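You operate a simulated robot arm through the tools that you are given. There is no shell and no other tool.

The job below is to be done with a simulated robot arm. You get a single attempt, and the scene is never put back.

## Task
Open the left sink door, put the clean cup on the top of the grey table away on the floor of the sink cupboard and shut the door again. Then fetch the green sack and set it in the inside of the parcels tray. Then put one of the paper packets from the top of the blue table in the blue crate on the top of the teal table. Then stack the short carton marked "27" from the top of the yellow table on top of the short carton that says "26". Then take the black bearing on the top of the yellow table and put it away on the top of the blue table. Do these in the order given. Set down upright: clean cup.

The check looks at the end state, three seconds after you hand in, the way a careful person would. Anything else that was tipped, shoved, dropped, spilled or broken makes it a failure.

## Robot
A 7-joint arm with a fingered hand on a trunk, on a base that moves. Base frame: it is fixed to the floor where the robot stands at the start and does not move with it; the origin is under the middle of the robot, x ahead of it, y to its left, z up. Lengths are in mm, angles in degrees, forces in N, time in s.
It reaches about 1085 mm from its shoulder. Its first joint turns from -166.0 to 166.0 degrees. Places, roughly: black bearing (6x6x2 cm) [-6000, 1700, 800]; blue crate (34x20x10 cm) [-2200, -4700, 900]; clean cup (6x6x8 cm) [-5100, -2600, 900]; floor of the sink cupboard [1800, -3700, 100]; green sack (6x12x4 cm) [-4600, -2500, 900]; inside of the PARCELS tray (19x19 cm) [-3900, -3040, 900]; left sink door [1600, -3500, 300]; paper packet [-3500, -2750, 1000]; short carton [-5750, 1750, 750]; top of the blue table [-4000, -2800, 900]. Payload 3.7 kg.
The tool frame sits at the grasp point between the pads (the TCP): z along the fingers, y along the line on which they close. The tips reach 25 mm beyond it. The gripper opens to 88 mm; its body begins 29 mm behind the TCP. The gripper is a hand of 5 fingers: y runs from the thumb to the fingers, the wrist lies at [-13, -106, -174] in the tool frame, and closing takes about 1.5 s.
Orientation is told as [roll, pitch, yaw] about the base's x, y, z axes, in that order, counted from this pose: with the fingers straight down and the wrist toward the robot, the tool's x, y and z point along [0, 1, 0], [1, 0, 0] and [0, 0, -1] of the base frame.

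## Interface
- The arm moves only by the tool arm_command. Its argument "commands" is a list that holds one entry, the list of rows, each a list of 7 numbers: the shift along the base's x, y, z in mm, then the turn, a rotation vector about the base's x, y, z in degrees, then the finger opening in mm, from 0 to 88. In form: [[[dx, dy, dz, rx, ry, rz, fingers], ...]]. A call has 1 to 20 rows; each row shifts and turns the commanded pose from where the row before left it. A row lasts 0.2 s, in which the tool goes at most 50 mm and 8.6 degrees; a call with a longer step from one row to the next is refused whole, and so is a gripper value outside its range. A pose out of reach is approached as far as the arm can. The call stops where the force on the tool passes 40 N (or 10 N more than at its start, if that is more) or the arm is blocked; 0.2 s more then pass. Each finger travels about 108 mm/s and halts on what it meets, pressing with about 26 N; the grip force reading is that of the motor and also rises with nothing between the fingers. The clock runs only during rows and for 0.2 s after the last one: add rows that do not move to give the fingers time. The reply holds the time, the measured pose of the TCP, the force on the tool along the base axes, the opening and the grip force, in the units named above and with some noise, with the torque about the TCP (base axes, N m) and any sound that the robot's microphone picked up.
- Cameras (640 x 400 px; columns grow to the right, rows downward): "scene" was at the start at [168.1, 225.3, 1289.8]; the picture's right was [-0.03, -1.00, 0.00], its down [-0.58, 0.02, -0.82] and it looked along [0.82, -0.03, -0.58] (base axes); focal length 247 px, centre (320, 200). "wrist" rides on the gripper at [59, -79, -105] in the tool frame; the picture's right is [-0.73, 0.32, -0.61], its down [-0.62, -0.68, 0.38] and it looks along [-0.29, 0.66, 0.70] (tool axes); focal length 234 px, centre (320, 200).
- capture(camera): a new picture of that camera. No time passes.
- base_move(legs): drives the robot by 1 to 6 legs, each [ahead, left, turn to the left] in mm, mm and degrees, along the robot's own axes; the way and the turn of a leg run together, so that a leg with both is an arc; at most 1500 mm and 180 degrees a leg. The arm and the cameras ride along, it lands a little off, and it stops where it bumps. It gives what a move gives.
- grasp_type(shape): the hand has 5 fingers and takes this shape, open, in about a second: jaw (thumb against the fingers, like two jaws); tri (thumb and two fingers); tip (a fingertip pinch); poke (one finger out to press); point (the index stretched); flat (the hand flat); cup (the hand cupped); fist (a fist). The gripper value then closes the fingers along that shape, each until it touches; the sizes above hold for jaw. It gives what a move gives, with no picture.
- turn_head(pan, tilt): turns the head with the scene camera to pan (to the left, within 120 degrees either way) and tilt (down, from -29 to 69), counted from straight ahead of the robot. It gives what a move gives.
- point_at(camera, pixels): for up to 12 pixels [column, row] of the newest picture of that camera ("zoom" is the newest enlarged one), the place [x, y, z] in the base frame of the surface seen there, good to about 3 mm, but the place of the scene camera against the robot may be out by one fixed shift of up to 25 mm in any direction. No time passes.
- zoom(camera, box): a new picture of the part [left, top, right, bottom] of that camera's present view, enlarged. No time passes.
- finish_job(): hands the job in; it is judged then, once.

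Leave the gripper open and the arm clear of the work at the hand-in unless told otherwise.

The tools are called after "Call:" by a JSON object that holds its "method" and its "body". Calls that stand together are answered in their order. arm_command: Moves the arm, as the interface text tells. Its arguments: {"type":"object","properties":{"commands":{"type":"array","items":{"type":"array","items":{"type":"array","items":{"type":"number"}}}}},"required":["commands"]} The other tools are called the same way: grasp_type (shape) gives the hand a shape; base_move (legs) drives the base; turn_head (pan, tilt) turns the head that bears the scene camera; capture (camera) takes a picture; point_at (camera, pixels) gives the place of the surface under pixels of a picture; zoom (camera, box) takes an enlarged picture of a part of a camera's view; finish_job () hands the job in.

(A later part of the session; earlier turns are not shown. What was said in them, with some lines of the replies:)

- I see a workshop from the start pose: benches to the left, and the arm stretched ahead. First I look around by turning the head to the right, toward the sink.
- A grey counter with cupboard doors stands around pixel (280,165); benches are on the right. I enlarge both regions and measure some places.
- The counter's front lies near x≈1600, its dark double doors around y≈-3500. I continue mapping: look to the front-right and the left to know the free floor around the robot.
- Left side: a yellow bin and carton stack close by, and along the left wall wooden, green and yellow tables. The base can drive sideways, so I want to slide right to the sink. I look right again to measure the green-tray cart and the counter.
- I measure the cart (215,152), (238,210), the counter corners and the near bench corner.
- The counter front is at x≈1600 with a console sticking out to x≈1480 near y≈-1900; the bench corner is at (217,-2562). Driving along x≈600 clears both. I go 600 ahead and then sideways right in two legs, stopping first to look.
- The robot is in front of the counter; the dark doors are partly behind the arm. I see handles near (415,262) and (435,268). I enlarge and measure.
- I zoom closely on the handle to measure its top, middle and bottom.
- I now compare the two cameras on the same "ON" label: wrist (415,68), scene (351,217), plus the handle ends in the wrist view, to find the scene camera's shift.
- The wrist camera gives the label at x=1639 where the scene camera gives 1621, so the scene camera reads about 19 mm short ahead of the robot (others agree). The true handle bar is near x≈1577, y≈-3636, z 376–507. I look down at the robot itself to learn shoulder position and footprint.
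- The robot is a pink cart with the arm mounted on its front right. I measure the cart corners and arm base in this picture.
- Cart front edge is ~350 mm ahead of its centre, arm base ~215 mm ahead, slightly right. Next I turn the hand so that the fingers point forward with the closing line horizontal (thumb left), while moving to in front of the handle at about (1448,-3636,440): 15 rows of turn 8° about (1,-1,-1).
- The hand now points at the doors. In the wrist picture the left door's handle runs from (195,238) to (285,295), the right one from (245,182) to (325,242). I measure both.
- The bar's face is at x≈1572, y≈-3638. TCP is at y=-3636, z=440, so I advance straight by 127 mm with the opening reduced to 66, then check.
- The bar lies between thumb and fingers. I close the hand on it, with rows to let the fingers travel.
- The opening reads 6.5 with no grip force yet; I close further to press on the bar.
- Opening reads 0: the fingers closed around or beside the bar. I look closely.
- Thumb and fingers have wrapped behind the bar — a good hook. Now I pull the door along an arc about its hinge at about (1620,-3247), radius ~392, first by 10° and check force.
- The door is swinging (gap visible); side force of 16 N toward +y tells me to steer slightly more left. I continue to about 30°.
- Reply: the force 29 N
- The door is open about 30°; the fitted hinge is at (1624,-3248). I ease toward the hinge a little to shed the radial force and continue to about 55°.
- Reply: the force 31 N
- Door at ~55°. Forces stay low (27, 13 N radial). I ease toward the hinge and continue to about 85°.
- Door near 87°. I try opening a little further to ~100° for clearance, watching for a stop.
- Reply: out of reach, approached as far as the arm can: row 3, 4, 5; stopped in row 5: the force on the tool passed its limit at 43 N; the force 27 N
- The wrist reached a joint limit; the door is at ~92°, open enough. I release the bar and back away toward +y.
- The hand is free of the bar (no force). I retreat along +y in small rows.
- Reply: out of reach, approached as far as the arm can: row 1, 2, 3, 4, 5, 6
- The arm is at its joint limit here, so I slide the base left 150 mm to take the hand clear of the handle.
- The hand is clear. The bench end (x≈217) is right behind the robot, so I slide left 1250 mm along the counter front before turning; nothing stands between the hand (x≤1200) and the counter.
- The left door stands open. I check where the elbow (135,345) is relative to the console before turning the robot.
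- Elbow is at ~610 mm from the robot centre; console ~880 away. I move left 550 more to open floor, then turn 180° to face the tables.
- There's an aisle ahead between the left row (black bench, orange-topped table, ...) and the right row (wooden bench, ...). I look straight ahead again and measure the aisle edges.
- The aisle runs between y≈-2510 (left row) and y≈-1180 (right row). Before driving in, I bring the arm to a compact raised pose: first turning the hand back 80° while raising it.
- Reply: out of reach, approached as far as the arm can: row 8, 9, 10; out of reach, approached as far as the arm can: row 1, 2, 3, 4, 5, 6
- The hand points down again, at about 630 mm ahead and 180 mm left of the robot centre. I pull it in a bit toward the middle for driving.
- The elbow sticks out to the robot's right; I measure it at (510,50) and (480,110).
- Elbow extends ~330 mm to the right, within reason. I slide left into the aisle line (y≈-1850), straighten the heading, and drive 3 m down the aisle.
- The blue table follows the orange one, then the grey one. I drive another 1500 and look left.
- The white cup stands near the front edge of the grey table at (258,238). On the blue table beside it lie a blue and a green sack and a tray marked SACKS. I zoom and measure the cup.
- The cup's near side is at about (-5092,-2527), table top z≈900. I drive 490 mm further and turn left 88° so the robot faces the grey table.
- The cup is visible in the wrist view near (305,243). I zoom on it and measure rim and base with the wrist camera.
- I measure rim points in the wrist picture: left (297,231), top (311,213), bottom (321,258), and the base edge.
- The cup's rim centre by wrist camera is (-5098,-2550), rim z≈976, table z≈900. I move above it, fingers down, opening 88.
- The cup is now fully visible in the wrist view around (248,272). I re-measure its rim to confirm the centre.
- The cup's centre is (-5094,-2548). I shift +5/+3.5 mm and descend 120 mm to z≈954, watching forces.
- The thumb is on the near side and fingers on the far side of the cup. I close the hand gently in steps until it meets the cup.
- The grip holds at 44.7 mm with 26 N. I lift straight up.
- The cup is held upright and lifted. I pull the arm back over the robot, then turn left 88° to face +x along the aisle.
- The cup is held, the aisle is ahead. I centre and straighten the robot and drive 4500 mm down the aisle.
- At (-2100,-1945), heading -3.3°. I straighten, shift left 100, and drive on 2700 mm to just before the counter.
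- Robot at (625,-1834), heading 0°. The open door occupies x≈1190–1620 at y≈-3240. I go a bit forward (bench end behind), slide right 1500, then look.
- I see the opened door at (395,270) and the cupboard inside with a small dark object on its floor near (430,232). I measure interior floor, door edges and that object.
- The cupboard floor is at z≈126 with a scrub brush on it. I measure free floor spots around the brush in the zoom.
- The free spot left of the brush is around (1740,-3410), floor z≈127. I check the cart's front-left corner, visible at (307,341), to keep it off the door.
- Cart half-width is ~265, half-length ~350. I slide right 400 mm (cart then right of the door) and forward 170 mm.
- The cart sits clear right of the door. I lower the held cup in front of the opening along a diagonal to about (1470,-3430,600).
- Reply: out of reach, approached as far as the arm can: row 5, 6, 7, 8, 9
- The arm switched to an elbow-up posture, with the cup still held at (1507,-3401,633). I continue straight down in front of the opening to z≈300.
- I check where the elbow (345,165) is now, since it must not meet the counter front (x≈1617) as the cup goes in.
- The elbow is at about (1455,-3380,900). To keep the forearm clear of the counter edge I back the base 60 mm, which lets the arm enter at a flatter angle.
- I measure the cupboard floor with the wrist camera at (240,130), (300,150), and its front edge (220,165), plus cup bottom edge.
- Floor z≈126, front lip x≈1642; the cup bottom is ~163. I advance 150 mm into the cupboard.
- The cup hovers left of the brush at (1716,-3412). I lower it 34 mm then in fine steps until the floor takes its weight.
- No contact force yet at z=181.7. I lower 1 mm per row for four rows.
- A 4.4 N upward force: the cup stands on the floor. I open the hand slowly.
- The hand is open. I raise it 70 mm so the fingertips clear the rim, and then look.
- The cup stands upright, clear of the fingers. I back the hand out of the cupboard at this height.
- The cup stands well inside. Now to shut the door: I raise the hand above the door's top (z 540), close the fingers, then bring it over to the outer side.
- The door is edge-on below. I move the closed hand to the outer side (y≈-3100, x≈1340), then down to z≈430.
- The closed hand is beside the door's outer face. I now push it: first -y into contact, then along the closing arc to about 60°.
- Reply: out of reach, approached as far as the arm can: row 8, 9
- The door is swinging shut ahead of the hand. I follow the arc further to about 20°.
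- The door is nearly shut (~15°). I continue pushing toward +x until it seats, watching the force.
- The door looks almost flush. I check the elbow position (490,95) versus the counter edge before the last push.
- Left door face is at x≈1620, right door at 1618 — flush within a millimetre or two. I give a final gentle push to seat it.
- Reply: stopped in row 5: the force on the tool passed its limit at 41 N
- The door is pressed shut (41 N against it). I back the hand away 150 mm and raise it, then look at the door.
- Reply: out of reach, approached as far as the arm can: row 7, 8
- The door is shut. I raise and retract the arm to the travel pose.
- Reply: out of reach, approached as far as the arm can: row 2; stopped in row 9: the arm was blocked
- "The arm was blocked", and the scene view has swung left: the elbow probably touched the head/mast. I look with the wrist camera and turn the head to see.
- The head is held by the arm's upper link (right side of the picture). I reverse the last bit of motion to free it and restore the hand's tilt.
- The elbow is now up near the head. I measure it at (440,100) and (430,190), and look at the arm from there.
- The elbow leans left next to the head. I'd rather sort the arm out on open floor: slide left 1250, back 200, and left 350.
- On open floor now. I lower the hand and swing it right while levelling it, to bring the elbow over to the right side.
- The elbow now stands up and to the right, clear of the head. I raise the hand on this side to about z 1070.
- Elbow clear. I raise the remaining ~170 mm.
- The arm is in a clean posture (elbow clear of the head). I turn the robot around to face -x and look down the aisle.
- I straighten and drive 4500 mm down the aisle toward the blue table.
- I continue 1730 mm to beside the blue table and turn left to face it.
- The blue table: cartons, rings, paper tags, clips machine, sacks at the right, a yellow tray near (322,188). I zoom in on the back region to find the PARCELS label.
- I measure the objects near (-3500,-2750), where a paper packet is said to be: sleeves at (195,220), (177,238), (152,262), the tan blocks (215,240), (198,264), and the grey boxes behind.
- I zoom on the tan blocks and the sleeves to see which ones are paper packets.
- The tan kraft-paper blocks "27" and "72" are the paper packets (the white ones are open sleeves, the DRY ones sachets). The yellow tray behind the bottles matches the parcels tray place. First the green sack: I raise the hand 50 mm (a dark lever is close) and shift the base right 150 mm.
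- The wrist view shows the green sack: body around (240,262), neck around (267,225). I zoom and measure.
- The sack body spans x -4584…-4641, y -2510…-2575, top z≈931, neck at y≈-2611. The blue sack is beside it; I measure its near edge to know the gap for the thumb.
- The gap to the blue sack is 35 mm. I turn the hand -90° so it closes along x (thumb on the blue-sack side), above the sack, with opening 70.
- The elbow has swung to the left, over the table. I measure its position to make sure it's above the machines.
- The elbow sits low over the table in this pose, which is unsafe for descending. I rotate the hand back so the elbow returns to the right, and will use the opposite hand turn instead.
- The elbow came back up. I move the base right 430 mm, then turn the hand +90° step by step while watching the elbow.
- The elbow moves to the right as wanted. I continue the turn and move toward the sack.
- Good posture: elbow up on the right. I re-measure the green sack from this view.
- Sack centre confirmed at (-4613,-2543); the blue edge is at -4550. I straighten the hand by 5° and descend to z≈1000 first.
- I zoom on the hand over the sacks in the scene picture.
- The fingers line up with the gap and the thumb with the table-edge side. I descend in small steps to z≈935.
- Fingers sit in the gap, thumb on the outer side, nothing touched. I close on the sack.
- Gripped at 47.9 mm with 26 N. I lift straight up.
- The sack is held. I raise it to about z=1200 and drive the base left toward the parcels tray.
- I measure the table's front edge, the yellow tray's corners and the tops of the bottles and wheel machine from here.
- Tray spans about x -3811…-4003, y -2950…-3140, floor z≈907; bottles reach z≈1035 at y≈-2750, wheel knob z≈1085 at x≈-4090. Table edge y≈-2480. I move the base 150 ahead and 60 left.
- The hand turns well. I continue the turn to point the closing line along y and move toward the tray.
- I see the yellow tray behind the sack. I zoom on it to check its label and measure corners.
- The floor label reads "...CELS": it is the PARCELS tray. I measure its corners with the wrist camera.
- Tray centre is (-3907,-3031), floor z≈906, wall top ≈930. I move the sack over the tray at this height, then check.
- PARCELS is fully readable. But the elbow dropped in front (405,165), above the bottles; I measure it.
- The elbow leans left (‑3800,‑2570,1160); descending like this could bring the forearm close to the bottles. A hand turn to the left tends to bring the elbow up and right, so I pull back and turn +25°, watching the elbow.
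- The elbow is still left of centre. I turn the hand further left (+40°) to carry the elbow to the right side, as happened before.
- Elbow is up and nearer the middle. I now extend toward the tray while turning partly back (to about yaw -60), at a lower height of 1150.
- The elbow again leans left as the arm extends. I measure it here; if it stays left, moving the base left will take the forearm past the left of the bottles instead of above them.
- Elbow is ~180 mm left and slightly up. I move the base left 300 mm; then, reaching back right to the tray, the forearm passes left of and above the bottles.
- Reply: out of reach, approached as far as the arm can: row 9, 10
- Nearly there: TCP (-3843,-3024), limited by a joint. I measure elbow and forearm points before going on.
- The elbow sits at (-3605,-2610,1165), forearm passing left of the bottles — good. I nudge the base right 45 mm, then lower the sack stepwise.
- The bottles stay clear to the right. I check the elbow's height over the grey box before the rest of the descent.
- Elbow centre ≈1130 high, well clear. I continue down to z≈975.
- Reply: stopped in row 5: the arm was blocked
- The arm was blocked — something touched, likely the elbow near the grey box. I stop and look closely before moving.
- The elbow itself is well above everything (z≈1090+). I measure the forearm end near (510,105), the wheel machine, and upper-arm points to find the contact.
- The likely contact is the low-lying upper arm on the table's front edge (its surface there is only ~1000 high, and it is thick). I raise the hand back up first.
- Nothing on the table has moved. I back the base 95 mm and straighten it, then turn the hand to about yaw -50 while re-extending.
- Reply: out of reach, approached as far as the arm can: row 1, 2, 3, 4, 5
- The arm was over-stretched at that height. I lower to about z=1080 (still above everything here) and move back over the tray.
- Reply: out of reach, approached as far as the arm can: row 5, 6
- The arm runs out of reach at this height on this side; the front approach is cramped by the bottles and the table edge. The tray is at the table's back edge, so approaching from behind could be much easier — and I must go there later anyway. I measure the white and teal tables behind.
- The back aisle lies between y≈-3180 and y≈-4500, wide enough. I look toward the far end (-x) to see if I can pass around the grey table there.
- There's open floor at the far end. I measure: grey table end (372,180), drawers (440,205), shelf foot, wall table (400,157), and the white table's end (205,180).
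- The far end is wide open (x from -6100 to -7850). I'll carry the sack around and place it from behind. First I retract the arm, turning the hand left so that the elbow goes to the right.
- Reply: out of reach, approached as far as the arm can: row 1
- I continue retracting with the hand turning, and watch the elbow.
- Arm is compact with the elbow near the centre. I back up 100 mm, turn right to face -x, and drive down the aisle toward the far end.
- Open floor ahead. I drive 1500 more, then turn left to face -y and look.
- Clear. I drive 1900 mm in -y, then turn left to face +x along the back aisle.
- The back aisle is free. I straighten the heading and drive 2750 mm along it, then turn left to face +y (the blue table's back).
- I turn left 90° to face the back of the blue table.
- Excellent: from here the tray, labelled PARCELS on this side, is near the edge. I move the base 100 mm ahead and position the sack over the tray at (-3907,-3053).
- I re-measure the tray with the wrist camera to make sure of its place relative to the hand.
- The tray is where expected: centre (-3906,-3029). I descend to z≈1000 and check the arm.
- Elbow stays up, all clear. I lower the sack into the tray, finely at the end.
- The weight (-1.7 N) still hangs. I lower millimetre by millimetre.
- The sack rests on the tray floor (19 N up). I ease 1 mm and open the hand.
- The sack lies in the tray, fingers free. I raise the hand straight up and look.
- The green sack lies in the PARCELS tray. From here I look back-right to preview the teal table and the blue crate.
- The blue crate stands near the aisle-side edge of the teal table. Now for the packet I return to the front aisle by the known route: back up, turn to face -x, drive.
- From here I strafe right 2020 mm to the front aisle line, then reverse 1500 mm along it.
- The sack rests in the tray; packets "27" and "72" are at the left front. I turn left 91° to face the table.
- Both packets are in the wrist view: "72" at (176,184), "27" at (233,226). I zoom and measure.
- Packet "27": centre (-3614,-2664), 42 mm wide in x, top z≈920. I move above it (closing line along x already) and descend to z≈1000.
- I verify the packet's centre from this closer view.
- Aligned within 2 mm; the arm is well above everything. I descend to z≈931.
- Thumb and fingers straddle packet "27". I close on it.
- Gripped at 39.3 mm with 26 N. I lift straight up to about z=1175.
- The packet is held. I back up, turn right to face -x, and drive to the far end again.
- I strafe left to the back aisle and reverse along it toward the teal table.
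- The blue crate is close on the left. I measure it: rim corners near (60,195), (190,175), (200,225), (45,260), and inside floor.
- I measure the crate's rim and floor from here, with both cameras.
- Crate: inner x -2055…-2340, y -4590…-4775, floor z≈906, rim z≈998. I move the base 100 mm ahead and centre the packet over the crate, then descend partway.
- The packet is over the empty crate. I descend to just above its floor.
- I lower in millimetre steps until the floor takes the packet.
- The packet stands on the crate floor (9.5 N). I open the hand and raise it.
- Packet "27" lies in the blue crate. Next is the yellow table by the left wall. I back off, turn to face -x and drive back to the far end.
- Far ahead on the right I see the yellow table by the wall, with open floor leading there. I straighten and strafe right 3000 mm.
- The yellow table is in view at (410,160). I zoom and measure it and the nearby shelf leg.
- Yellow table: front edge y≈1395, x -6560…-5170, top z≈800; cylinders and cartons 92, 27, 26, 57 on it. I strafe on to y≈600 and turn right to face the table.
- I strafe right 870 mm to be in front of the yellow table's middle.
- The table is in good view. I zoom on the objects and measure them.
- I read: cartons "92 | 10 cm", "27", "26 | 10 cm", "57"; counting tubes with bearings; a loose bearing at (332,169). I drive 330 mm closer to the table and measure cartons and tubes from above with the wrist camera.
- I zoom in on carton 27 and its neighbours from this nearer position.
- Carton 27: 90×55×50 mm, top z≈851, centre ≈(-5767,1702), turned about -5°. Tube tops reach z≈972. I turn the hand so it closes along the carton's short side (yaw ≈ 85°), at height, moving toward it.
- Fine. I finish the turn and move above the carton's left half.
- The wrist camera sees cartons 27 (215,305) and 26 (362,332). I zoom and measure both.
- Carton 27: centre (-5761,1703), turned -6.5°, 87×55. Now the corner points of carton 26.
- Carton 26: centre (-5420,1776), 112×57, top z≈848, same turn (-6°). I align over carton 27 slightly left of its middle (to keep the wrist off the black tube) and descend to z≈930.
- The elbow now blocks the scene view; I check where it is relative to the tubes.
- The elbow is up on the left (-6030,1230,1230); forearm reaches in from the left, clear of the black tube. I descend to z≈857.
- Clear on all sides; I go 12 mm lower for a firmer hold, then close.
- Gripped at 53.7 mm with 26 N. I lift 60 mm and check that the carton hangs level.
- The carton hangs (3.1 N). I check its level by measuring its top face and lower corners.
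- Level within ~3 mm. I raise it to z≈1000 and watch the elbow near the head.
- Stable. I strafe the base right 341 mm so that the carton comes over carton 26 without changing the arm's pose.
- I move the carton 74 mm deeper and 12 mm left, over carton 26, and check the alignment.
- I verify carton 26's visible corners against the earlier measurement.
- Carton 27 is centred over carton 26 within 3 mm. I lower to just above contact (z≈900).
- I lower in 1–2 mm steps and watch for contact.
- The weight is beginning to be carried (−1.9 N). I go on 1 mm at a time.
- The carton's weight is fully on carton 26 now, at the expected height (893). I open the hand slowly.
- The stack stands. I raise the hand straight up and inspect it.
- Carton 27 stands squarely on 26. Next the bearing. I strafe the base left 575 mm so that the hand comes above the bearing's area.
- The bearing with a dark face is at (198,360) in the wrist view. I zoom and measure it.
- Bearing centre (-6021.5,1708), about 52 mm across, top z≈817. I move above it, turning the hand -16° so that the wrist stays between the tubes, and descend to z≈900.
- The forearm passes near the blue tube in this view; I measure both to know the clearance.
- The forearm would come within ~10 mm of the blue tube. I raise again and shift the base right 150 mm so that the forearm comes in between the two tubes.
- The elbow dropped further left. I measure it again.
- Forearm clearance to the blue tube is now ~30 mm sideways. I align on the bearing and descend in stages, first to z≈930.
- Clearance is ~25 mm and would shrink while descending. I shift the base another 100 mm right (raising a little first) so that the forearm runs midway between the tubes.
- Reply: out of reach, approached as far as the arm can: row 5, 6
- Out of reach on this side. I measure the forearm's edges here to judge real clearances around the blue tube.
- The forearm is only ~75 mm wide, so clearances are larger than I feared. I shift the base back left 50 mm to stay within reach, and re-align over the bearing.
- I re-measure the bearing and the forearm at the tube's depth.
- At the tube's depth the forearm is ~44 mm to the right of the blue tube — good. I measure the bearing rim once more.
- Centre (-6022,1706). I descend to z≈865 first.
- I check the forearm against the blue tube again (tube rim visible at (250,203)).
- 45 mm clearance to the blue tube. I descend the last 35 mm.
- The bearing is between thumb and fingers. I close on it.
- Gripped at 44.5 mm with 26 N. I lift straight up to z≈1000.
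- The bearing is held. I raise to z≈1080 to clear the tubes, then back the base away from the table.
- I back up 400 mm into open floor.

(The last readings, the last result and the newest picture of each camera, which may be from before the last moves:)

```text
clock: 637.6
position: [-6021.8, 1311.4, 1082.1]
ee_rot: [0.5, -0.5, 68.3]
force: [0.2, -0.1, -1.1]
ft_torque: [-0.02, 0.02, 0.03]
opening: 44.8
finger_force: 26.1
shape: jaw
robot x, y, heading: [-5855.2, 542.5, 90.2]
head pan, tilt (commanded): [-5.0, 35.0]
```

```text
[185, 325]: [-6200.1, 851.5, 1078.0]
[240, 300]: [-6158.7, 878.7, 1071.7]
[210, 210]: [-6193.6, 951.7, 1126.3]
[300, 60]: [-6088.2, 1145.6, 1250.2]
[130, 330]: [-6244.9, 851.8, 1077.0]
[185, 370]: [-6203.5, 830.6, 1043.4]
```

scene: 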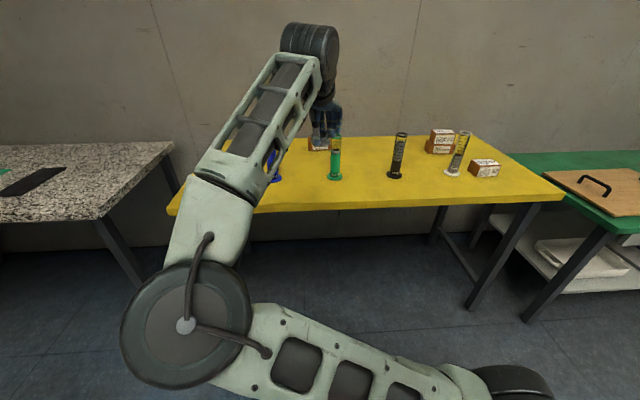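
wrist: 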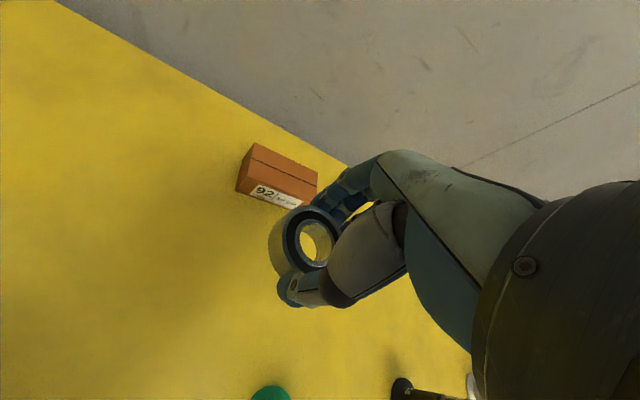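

I back up 250 mm more, then reconfigure the arm on open floor: swing the hand low and to the right so that the elbow changes over to the right side (as worked before).

Call:
{"method": "base_move", "body": {"legs": [[-250, 0, 0]]}}

Call:
{"method": "arm_command", "body": {"commands": [[[33, -5, -24, 0, 0, 0, 24], [33, -5, -24, 0, 0, 0, 24], [33, -5, -24, 0, 0, 0, 24], [33, -5, -24, 0, 0, 0, 24], [33, -5, -24, 0, 0, 0, 24], [33, -5, -24, 0, 0, 0, 24], [33, -5, -24, 0, 0, 0, 24], [0, 0, 0, 0, 0, 0, 24]]]}}

Call:
{"method": "capture", "body": {"camera": "scene"}}

```text
clock: 639.4
position: [-6019.1, 1062.8, 1080.4]
ee_rot: [0.4, -0.5, 68.1]
force: [0.3, 0.0, -1.6]
ft_torque: [0.01, 0.02, 0.02]
opening: 44.8
finger_force: 25.9
shape: jaw
robot x, y, heading: [-5859.4, 282.1, 90.1]
head pan, tilt (commanded): [-5.0, 35.0]
```

```text
clock: 641.2
position: [-5789.3, 1027.1, 913.3]
ee_rot: [0.4, -0.5, 68.2]
force: [0.1, -1.0, -2.0]
ft_torque: [0.0, 0.04, 0.01]
opening: 44.4
finger_force: 26.4
shape: jaw
robot x, y, heading: [-5854.6, 290.5, 89.9]
head pan, tilt (commanded): [-5.0, 35.0]
```

```text
taken
```

scene: 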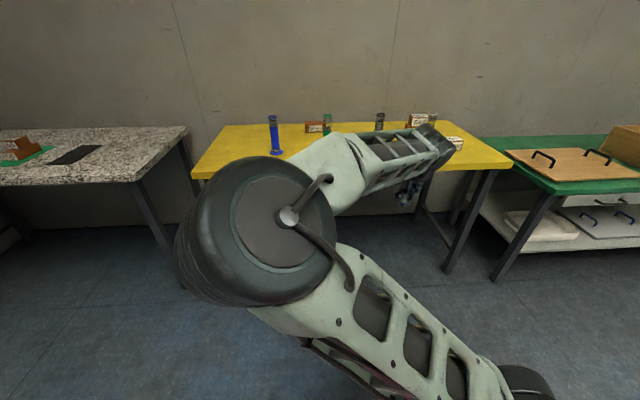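

Going well. I continue the swing to the right, adding some hand turn to the left.

Call:
{"method": "arm_command", "body": {"commands": [[[33, -5, -24, 0, 0, 3, 24], [33, -5, -24, 0, 0, 3, 24], [33, -5, -24, 0, 0, 3, 24], [33, -5, -24, 0, 0, 3, 24], [33, -5, -24, 0, 0, 3, 24], [33, -5, -20, 0, 0, 3, 24], [33, -5, -20, 0, 0, 3, 24], [0, 0, 0, 0, 0, 0, 24]]]}}

Call:
{"method": "capture", "body": {"camera": "scene"}}

```text
clock: 643.0
position: [-5555.2, 993.2, 755.3]
ee_rot: [0.4, -0.5, 89.1]
force: [0.6, 0.4, -1.2]
ft_torque: [0.02, -0.01, -0.01]
opening: 44.3
finger_force: 26.3
shape: jaw
robot x, y, heading: [-5853.6, 290.6, 90.0]
head pan, tilt (commanded): [-5.0, 35.0]
```

```text
taken
```

scene: 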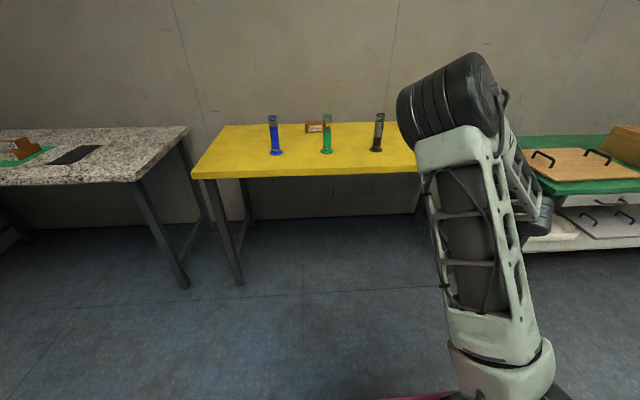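

The elbow is now up and centred. I turn the hand further left while rising; the elbow should go right.

Call:
{"method": "arm_command", "body": {"commands": [[[0, 0, 15, 0, 0, 8, 24], [0, 0, 20, 0, 0, 8, 24], [0, 0, 20, 0, 0, 8, 24], [0, 0, 20, 0, 0, 8, 24], [0, 0, 20, 0, 0, 8, 24], [0, 0, 25, 0, 0, 8, 24], [0, 0, 25, 0, 0, 8, 24], [0, 0, 0, 0, 0, 0, 24]]]}}

Call:
{"method": "capture", "body": {"camera": "scene"}}

```text
clock: 644.8
position: [-5556.1, 991.3, 899.3]
ee_rot: [0.4, -0.4, 145.2]
force: [0.4, -0.2, -1.9]
ft_torque: [0.0, 0.0, -0.02]
opening: 44.1
finger_force: 26.4
shape: jaw
robot x, y, heading: [-5856.8, 288.4, 90.2]
head pan, tilt (commanded): [-5.0, 35.0]
```

```text
taken
```

scene: 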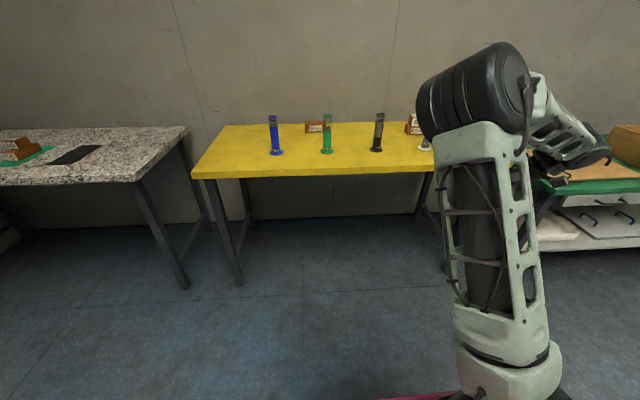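

I raise further and bring the hand to the front-centre with yaw ≈ 180.

Call:
{"method": "arm_command", "body": {"commands": [[[-15, 0, 25, 0, 0, 5, 24], [-25, 0, 25, 0, 0, 5, 24], [-28, 0, 25, 0, 0, 5, 24], [-28, 0, 25, 0, 0, 5, 24], [-28, 0, 30, 0, 0, 5, 24], [-28, 0, 30, 0, 0, 5, 24], [-28, 0, 30, 0, 0, 5, 24], [-28, 0, 30, 0, 0, 0, 24], [0, 0, 0, 0, 0, 0, 24]]]}}

Call:
{"method": "capture", "body": {"camera": "scene"}}

Call:
{"method": "capture", "body": {"camera": "wrist"}}

```text
clock: 646.8
position: [-5766.3, 992.3, 1119.2]
ee_rot: [0.3, -0.5, -179.9]
force: [-0.2, -0.2, -0.7]
ft_torque: [0.0, 0.03, -0.03]
opening: 44.1
finger_force: 26.4
shape: jaw
robot x, y, heading: [-5858.9, 291.0, 90.0]
head pan, tilt (commanded): [-5.0, 35.0]
```

```text
taken
```

scene: 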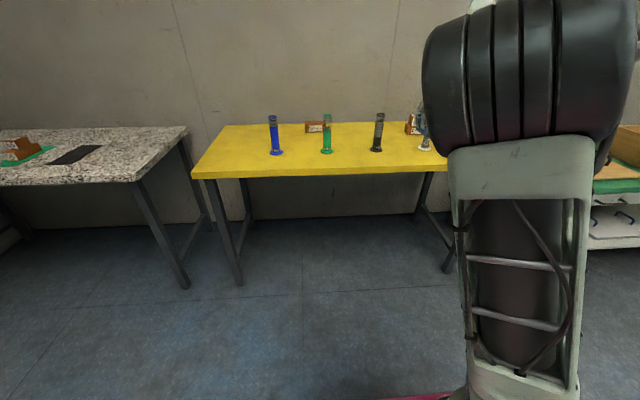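

```text
taken
```

wrist: 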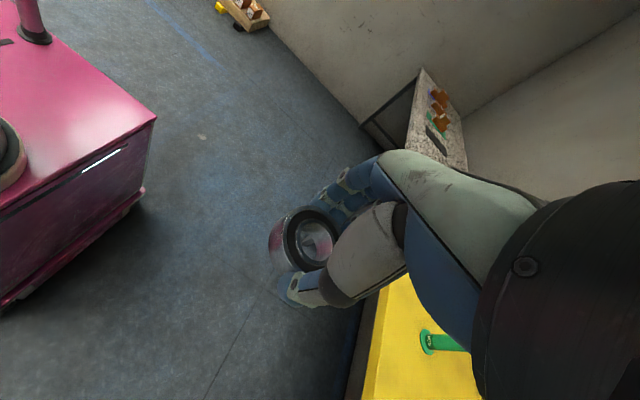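

The arm is in the good travel posture again. I drive: left to x≈-6700, turn to face -x, and strafe left down to the front aisle line.

Call:
{"method": "base_move", "body": {"legs": [[0, 840, 0], [0, 0, 90], [0, 1500, 0], [0, 680, 0]]}}

Call:
{"method": "turn_head", "body": {"pan": 90, "tilt": 25}}

Call:
{"method": "capture", "body": {"camera": "scene"}}

```text
clock: 665.5
position: [-7470.4, -1801.0, 1118.5]
ee_rot: [0.4, -0.5, -90.6]
force: [0.4, -1.0, -1.3]
ft_torque: [-0.01, 0.03, 0.0]
opening: 43.9
finger_force: 26.2
shape: jaw
robot x, y, heading: [-6766.1, -1894.9, 179.1]
head pan, tilt (commanded): [-5.0, 35.0]
```

```text
clock: 667.2
position: [-7470.0, -1801.1, 1118.9]
ee_rot: [0.4, -0.5, -90.6]
force: [-0.2, 0.0, -1.1]
ft_torque: [-0.02, -0.03, 0.0]
opening: 43.9
finger_force: 25.6
shape: jaw
robot x, y, heading: [-6768.1, -1901.6, 179.0]
head pan, tilt (commanded): [90.0, 25.0]
```

```text
taken
```

scene: 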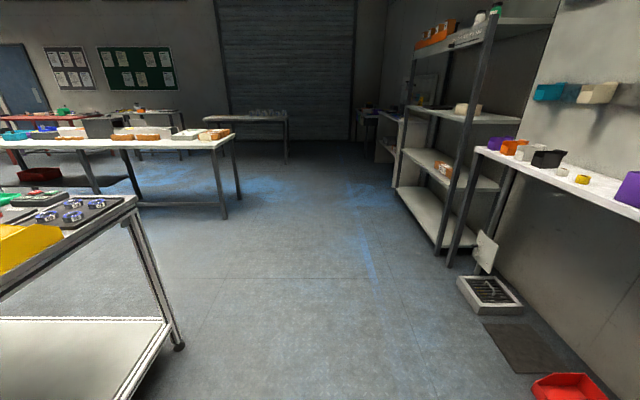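

I reverse along the front aisle to beside the blue table, then turn left to face it.

Call:
{"method": "base_move", "body": {"legs": [[0, -20, 1.0], [-1500, 0, 0], [-1110, 0, 0]]}}

Call:
{"method": "base_move", "body": {"legs": [[0, 0, 90]]}}

Call:
{"method": "turn_head", "body": {"pan": 0, "tilt": 35}}

Call:
{"method": "capture", "body": {"camera": "scene"}}

Call:
{"method": "capture", "body": {"camera": "wrist"}}

```text
clock: 680.2
position: [-4877.7, -1785.7, 1118.6]
ee_rot: [0.3, -0.4, -89.6]
force: [0.0, 0.2, -1.6]
ft_torque: [0.04, 0.01, -0.01]
opening: 44.0
finger_force: 26.1
shape: jaw
robot x, y, heading: [-4172.1, -1869.7, -179.9]
head pan, tilt (commanded): [90.0, 25.0]
```

```text
clock: 684.5
position: [-4253.3, -2576.1, 1118.1]
ee_rot: [0.4, -0.5, 1.0]
force: [0.0, 0.8, -1.7]
ft_torque: [-0.03, -0.01, 0.01]
opening: 44.0
finger_force: 26.2
shape: jaw
robot x, y, heading: [-4171.5, -1869.5, -88.9]
head pan, tilt (commanded): [90.0, 25.0]
```

```text
clock: 686.1
position: [-4251.8, -2575.6, 1117.6]
ee_rot: [0.5, -0.5, 1.0]
force: [0.3, -0.2, -1.8]
ft_torque: [-0.04, 0.0, 0.0]
opening: 44.0
finger_force: 26.4
shape: jaw
robot x, y, heading: [-4171.5, -1869.6, -89.1]
head pan, tilt (commanded): [0.0, 35.0]
```

```text
taken
```

scene: 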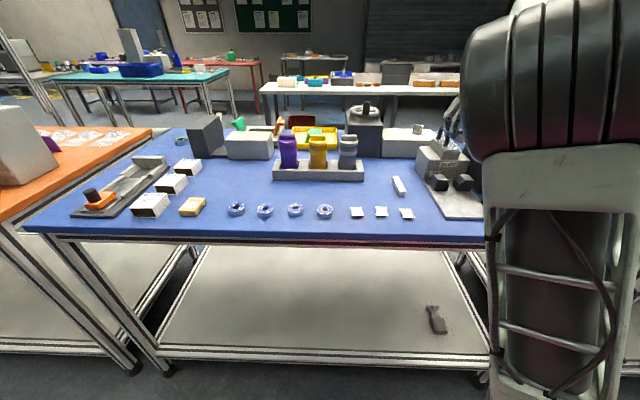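

```text
taken
```

wrist: 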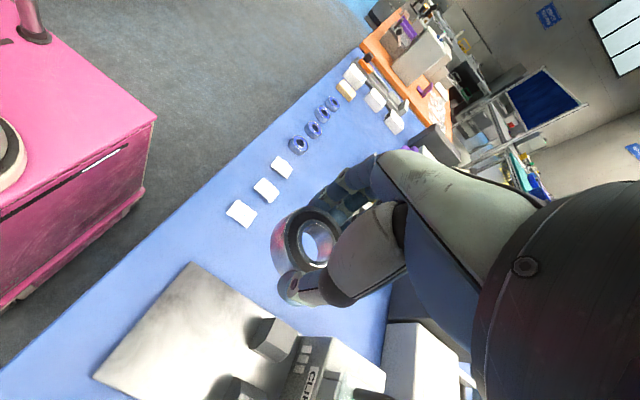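

The blue table is as I left it. I measure the neighbours of the free spot: sachets, the white strip, the rack end and the clips plate.

Call:
{"method": "point_at", "body": {"camera": "scene", "pixels": [[356, 213], [381, 212], [406, 213], [398, 186], [402, 193], [363, 178], [440, 190], [445, 215], [380, 193], [370, 200], [385, 160], [325, 212]]}}

Call:
{"method": "zoom", "body": {"camera": "scene", "box": [310, 130, 470, 240]}}

```text
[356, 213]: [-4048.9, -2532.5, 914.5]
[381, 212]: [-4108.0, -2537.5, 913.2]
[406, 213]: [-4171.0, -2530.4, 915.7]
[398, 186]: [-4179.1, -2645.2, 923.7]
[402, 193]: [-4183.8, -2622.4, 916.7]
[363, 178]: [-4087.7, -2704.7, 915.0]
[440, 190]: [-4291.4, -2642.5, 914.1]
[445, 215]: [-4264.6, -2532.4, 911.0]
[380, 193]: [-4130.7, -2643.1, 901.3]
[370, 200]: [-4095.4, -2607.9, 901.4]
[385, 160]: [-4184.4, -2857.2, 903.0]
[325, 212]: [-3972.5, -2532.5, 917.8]
```

```text
3.64 times, centred on (390, 185) of scene
```

zoom: 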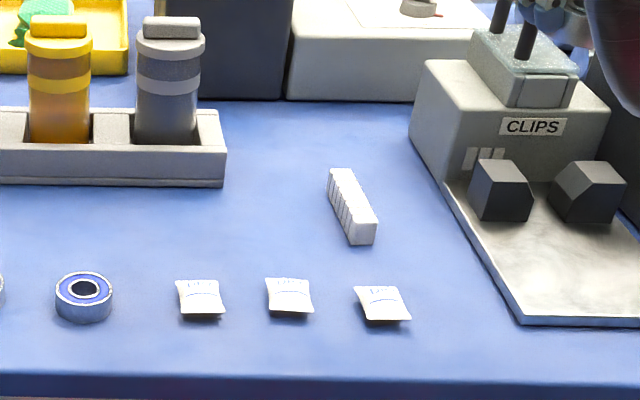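

The spot around (-4045,-2625) is free all round. I move the base 70 mm ahead and carry the bearing above it.

Call:
{"method": "base_move", "body": {"legs": [[70, 0, -0.9]]}}

Call:
{"method": "arm_command", "body": {"commands": [[[30, 3, 0, 0, 0, 0, 24], [30, 3, 0, 0, 0, 0, 24], [30, 3, 0, 0, 0, 0, 24], [30, 3, 0, 0, 0, 0, 24], [30, 3, 0, 0, 0, 0, 24], [30, 3, 0, 0, 0, 0, 24], [20, 2, 0, 0, 0, 0, 24], [0, 0, 0, 0, 0, 0, 24]]]}}

Call:
{"method": "capture", "body": {"camera": "wrist"}}

Call:
{"method": "capture", "body": {"camera": "scene"}}

```text
clock: 687.1
position: [-4263.6, -2645.1, 1118.3]
ee_rot: [0.5, -0.5, 0.1]
force: [1.0, 1.0, -1.6]
ft_torque: [0.0, 0.02, 0.01]
opening: 44.0
finger_force: 26.2
shape: jaw
robot x, y, heading: [-4170.2, -1941.8, -89.9]
head pan, tilt (commanded): [0.0, 35.0]
```

```text
clock: 689.0
position: [-4062.7, -2624.8, 1115.7]
ee_rot: [0.3, -0.6, 0.0]
force: [1.1, 0.3, -0.5]
ft_torque: [-0.03, 0.0, -0.02]
opening: 43.8
finger_force: 25.6
shape: jaw
robot x, y, heading: [-4173.5, -1937.3, -90.2]
head pan, tilt (commanded): [0.0, 35.0]
```

```text
taken
```

wrist: 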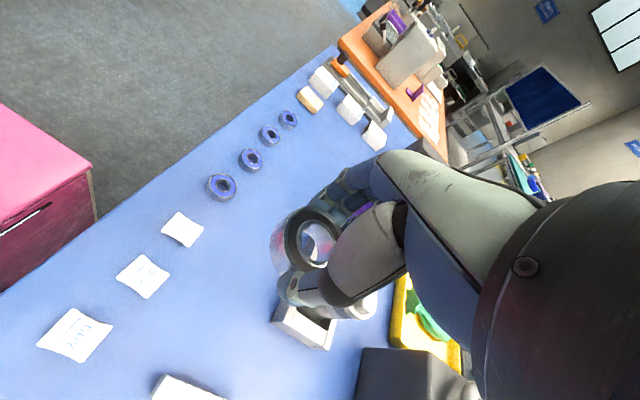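

```text
taken
```

scene: 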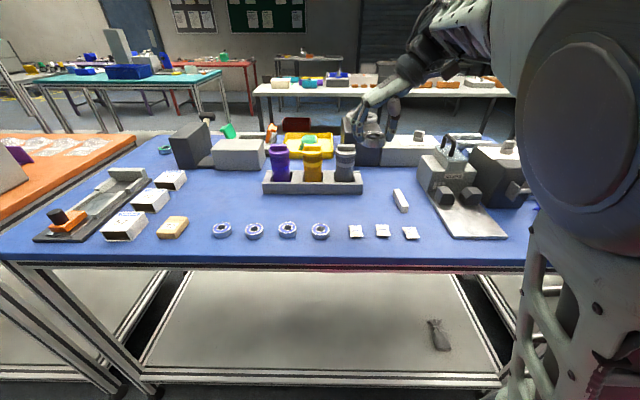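

I verify clearances below with the wrist camera: sachets (182,230), (142,275), rack corner (285,325), strip (185,388).

Call:
{"method": "point_at", "body": {"camera": "wrist", "pixels": [[182, 230], [142, 275], [200, 225], [278, 318], [325, 350], [190, 385], [222, 188], [230, 270], [250, 330]]}}

```text
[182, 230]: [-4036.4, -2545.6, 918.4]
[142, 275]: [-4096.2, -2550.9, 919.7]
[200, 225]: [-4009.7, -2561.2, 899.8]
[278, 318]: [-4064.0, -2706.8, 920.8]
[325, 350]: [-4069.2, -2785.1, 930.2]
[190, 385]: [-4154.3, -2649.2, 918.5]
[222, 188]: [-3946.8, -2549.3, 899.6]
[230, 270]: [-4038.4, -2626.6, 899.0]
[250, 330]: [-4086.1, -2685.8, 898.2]
```

Free space is confirmed. I descend over (-4051,-2630).

Call:
{"method": "arm_command", "body": {"commands": [[[6, -2, -30, 0, 0, 0, 24], [6, -3, -40, 0, 0, 0, 24], [0, 0, -40, 0, 0, 0, 24], [0, 0, -35, 0, 0, 0, 24], [0, 0, -20, 0, 0, 0, 24], [0, 0, -12, 0, 0, 0, 24], [0, 0, 0, 0, 0, 0, 24]]]}}

Call:
{"method": "capture", "body": {"camera": "wrist"}}

Call:
{"method": "capture", "body": {"camera": "scene"}}

```text
clock: 690.5
position: [-4051.5, -2629.6, 940.1]
ee_rot: [0.4, -0.5, 0.1]
force: [-0.1, -0.9, -1.4]
ft_torque: [0.0, -0.01, 0.0]
opening: 43.9
finger_force: 26.6
shape: jaw
robot x, y, heading: [-4172.9, -1939.2, -90.3]
head pan, tilt (commanded): [0.0, 35.0]
```

```text
taken
```

wrist: 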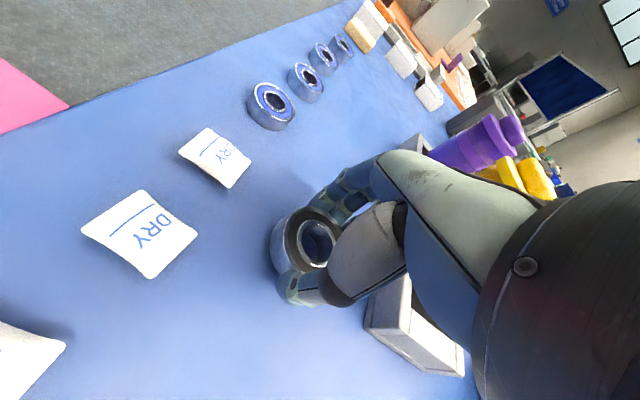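

```text
taken
```

scene: 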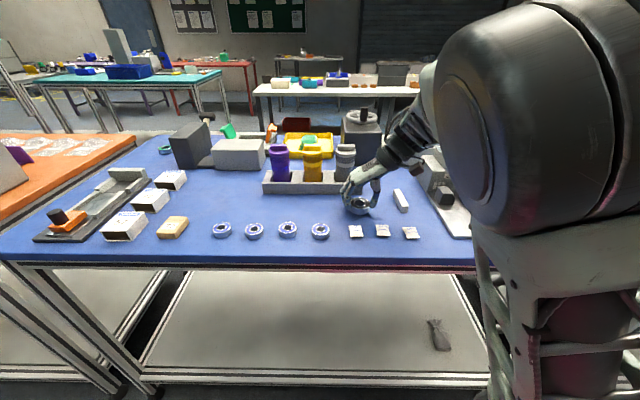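

I lower in small steps until the table takes the bearing.

Call:
{"method": "arm_command", "body": {"commands": [[[0, 0, -3, 0, 0, 0, 24], [0, 0, -3, 0, 0, 0, 24], [0, 0, -1.5, 0, 0, 0, 24], [0, 0, 0, 0, 0, 0, 24]]]}}

Call:
{"method": "arm_command", "body": {"commands": [[[0, 0, -1, 0, 0, 0, 24], [0, 0, -1, 0, 0, 0, 24], [0, 0, 0, 0, 0, 0, 24]]]}}

```text
clock: 691.5
position: [-4051.5, -2630.1, 933.5]
ee_rot: [0.4, -0.5, 0.1]
force: [0.5, 0.7, -1.5]
ft_torque: [0.03, -0.03, 0.0]
opening: 43.9
finger_force: 25.9
shape: jaw
robot x, y, heading: [-4175.2, -1943.0, -90.4]
head pan, tilt (commanded): [0.0, 35.0]
```

```text
clock: 692.4
position: [-4053.2, -2630.8, 930.7]
ee_rot: [0.4, -0.6, 0.0]
force: [-0.9, 0.4, -1.5]
ft_torque: [0.0, 0.01, 0.03]
opening: 44.0
finger_force: 26.1
shape: jaw
robot x, y, heading: [-4172.9, -1939.4, -90.1]
head pan, tilt (commanded): [0.0, 35.0]
```

Call:
{"method": "arm_command", "body": {"commands": [[[0, 0, -1, 0, 0, 0, 24], [0, 0, -1, 0, 0, 0, 24], [0, 0, 0, 0, 0, 0, 24]]]}}

```text
clock: 693.1
position: [-4052.5, -2629.6, 930.3]
ee_rot: [0.4, -0.5, 0.0]
force: [0.4, -0.5, 4.6]
ft_torque: [0.0, -0.05, -0.02]
opening: 44.0
finger_force: 25.6
shape: jaw
robot x, y, heading: [-4173.5, -1939.5, -90.0]
head pan, tilt (commanded): [0.0, 35.0]
```

The bearing rests on the table (4.6 N). I open the hand and raise it straight up.

Call:
{"method": "arm_command", "body": {"commands": [[[0, 0, 0, 0, 0, 0, 48], [0, 0, 0, 0, 0, 0, 56], [0, 0, 0, 0, 0, 0, 66], [0, 0, 0, 0, 0, 0, 76], [0, 0, 0, 0, 0, 0, 78], [0, 0, 12, 0, 0, 0, 78], [0, 0, 25, 0, 0, 0, 78], [0, 0, 40, 0, 0, 0, 78], [0, 0, 40, 0, 0, 0, 78], [0, 0, 40, 0, 0, 0, 78], [0, 0, 40, 0, 0, 0, 78], [0, 0, 30, 0, 0, 0, 78], [0, 0, 0, 0, 0, 0, 78]]]}}

Call:
{"method": "capture", "body": {"camera": "wrist"}}

Call:
{"method": "capture", "body": {"camera": "scene"}}

```text
clock: 696.0
position: [-4051.5, -2628.2, 1157.0]
ee_rot: [0.4, -0.5, 0.1]
force: [0.8, 0.3, 0.0]
ft_torque: [0.04, 0.03, -0.03]
opening: 77.6
finger_force: 0.2
shape: jaw
robot x, y, heading: [-4176.1, -1941.1, -89.9]
head pan, tilt (commanded): [0.0, 35.0]
```

```text
taken
```

wrist: 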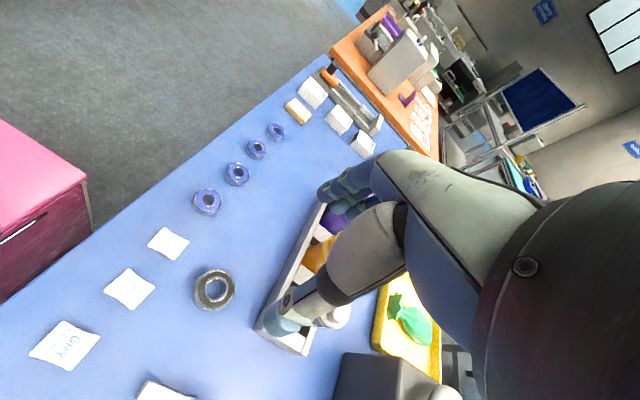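

```text
taken
```

scene: 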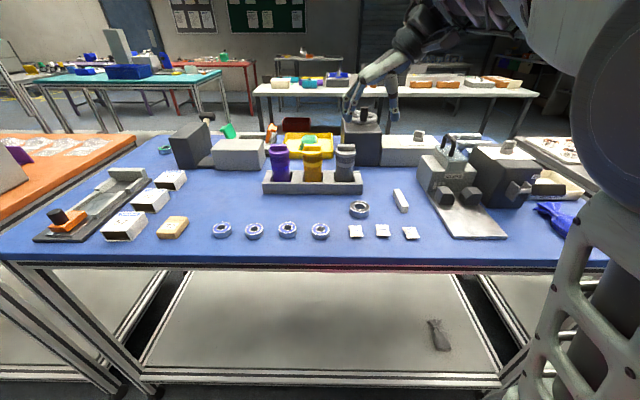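

The black bearing lies on the blue table, everything else undisturbed. I back the robot off so the arm is clear of the table and open the hand fully.

Call:
{"method": "base_move", "body": {"legs": [[-190, 0, 0]]}}

Call:
{"method": "arm_command", "body": {"commands": [[[0, 0, 0, 0, 0, 0, 88], [0, 0, 0, 0, 0, 0, 88], [0, 0, 0, 0, 0, 0, 88]]]}}

Call:
{"method": "capture", "body": {"camera": "scene"}}

Call:
{"method": "zoom", "body": {"camera": "scene", "box": [150, 100, 450, 260]}}

```text
clock: 697.5
position: [-4052.2, -2434.6, 1156.5]
ee_rot: [0.4, -0.5, 0.0]
force: [-0.4, -1.2, 0.2]
ft_torque: [0.02, 0.02, 0.0]
opening: 77.8
finger_force: 0.0
shape: jaw
robot x, y, heading: [-4173.2, -1748.7, -90.3]
head pan, tilt (commanded): [0.0, 35.0]
```

```text
clock: 698.3
position: [-4054.1, -2435.2, 1157.3]
ee_rot: [0.4, -0.5, 0.0]
force: [-0.9, -0.5, -0.7]
ft_torque: [0.01, -0.01, -0.01]
opening: 87.9
finger_force: 0.0
shape: jaw
robot x, y, heading: [-4177.8, -1745.9, -90.3]
head pan, tilt (commanded): [0.0, 35.0]
```

```text
taken
```

scene: 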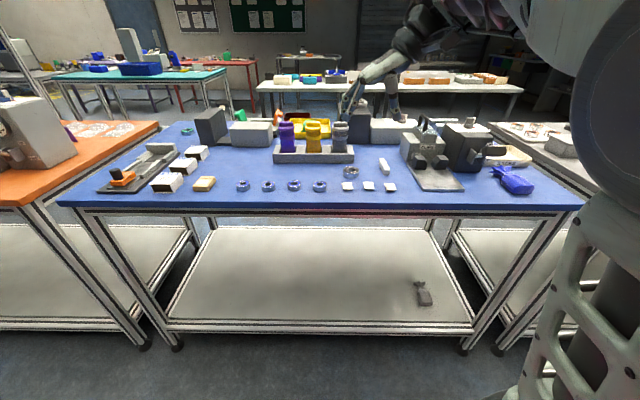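

```text
2.13 times, centred on (300, 180) of scene
```

zoom: 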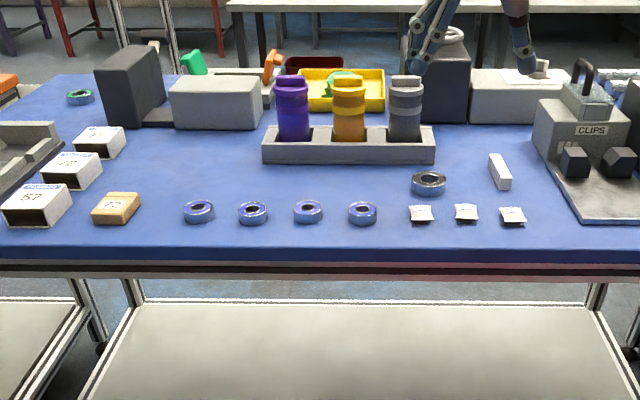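

All five jobs are done:
- **Cup:** upright in the sink cupboard, door pressed shut.
- **Green sack:** in the PARCELS tray.
- **Paper packet "27":** in the blue crate.
- **Cartons:** "27" stacked on "26".
- **Black bearing:** on the blue table.

The hand is open and the arm is clear of the table, so I hand the job in.

Call:
{"method": "finish_job", "body": {}}

```text
The job is handed in.
```

I did all five tasks in the order given and handed the job in; I don't have the check's result yet.

- **Cup:** it stands upright on the floor of the sink cupboard, to the left of the scrub brush. I pressed the left door shut afterwards and did not open it again to look.
- **Green sack:** it lies in the PARCELS tray on the blue table. I placed it from the back of the table, because the bottles and the table edge blocked the front.
- **Paper packet:** I took the tan kraft-paper packet marked "27" and put it in the blue crate on the teal table. I took the tan blocks to be the paper packets; the small white sachets marked "DRY" were the other possibility.
- **Cartons:** "27" sits squarely on top of "26".
- **Bearing:** the black bearing rests on a clear spot on the blue table.

**Contacts along the way:** while I was trying to set the sack down from the front, the arm was blocked once, probably by the front edge of the blue table. Nothing on the table had moved when I looked. The elbow also touched the robot's own head once, near the sink.

The hand is open and the arm is clear of the table.
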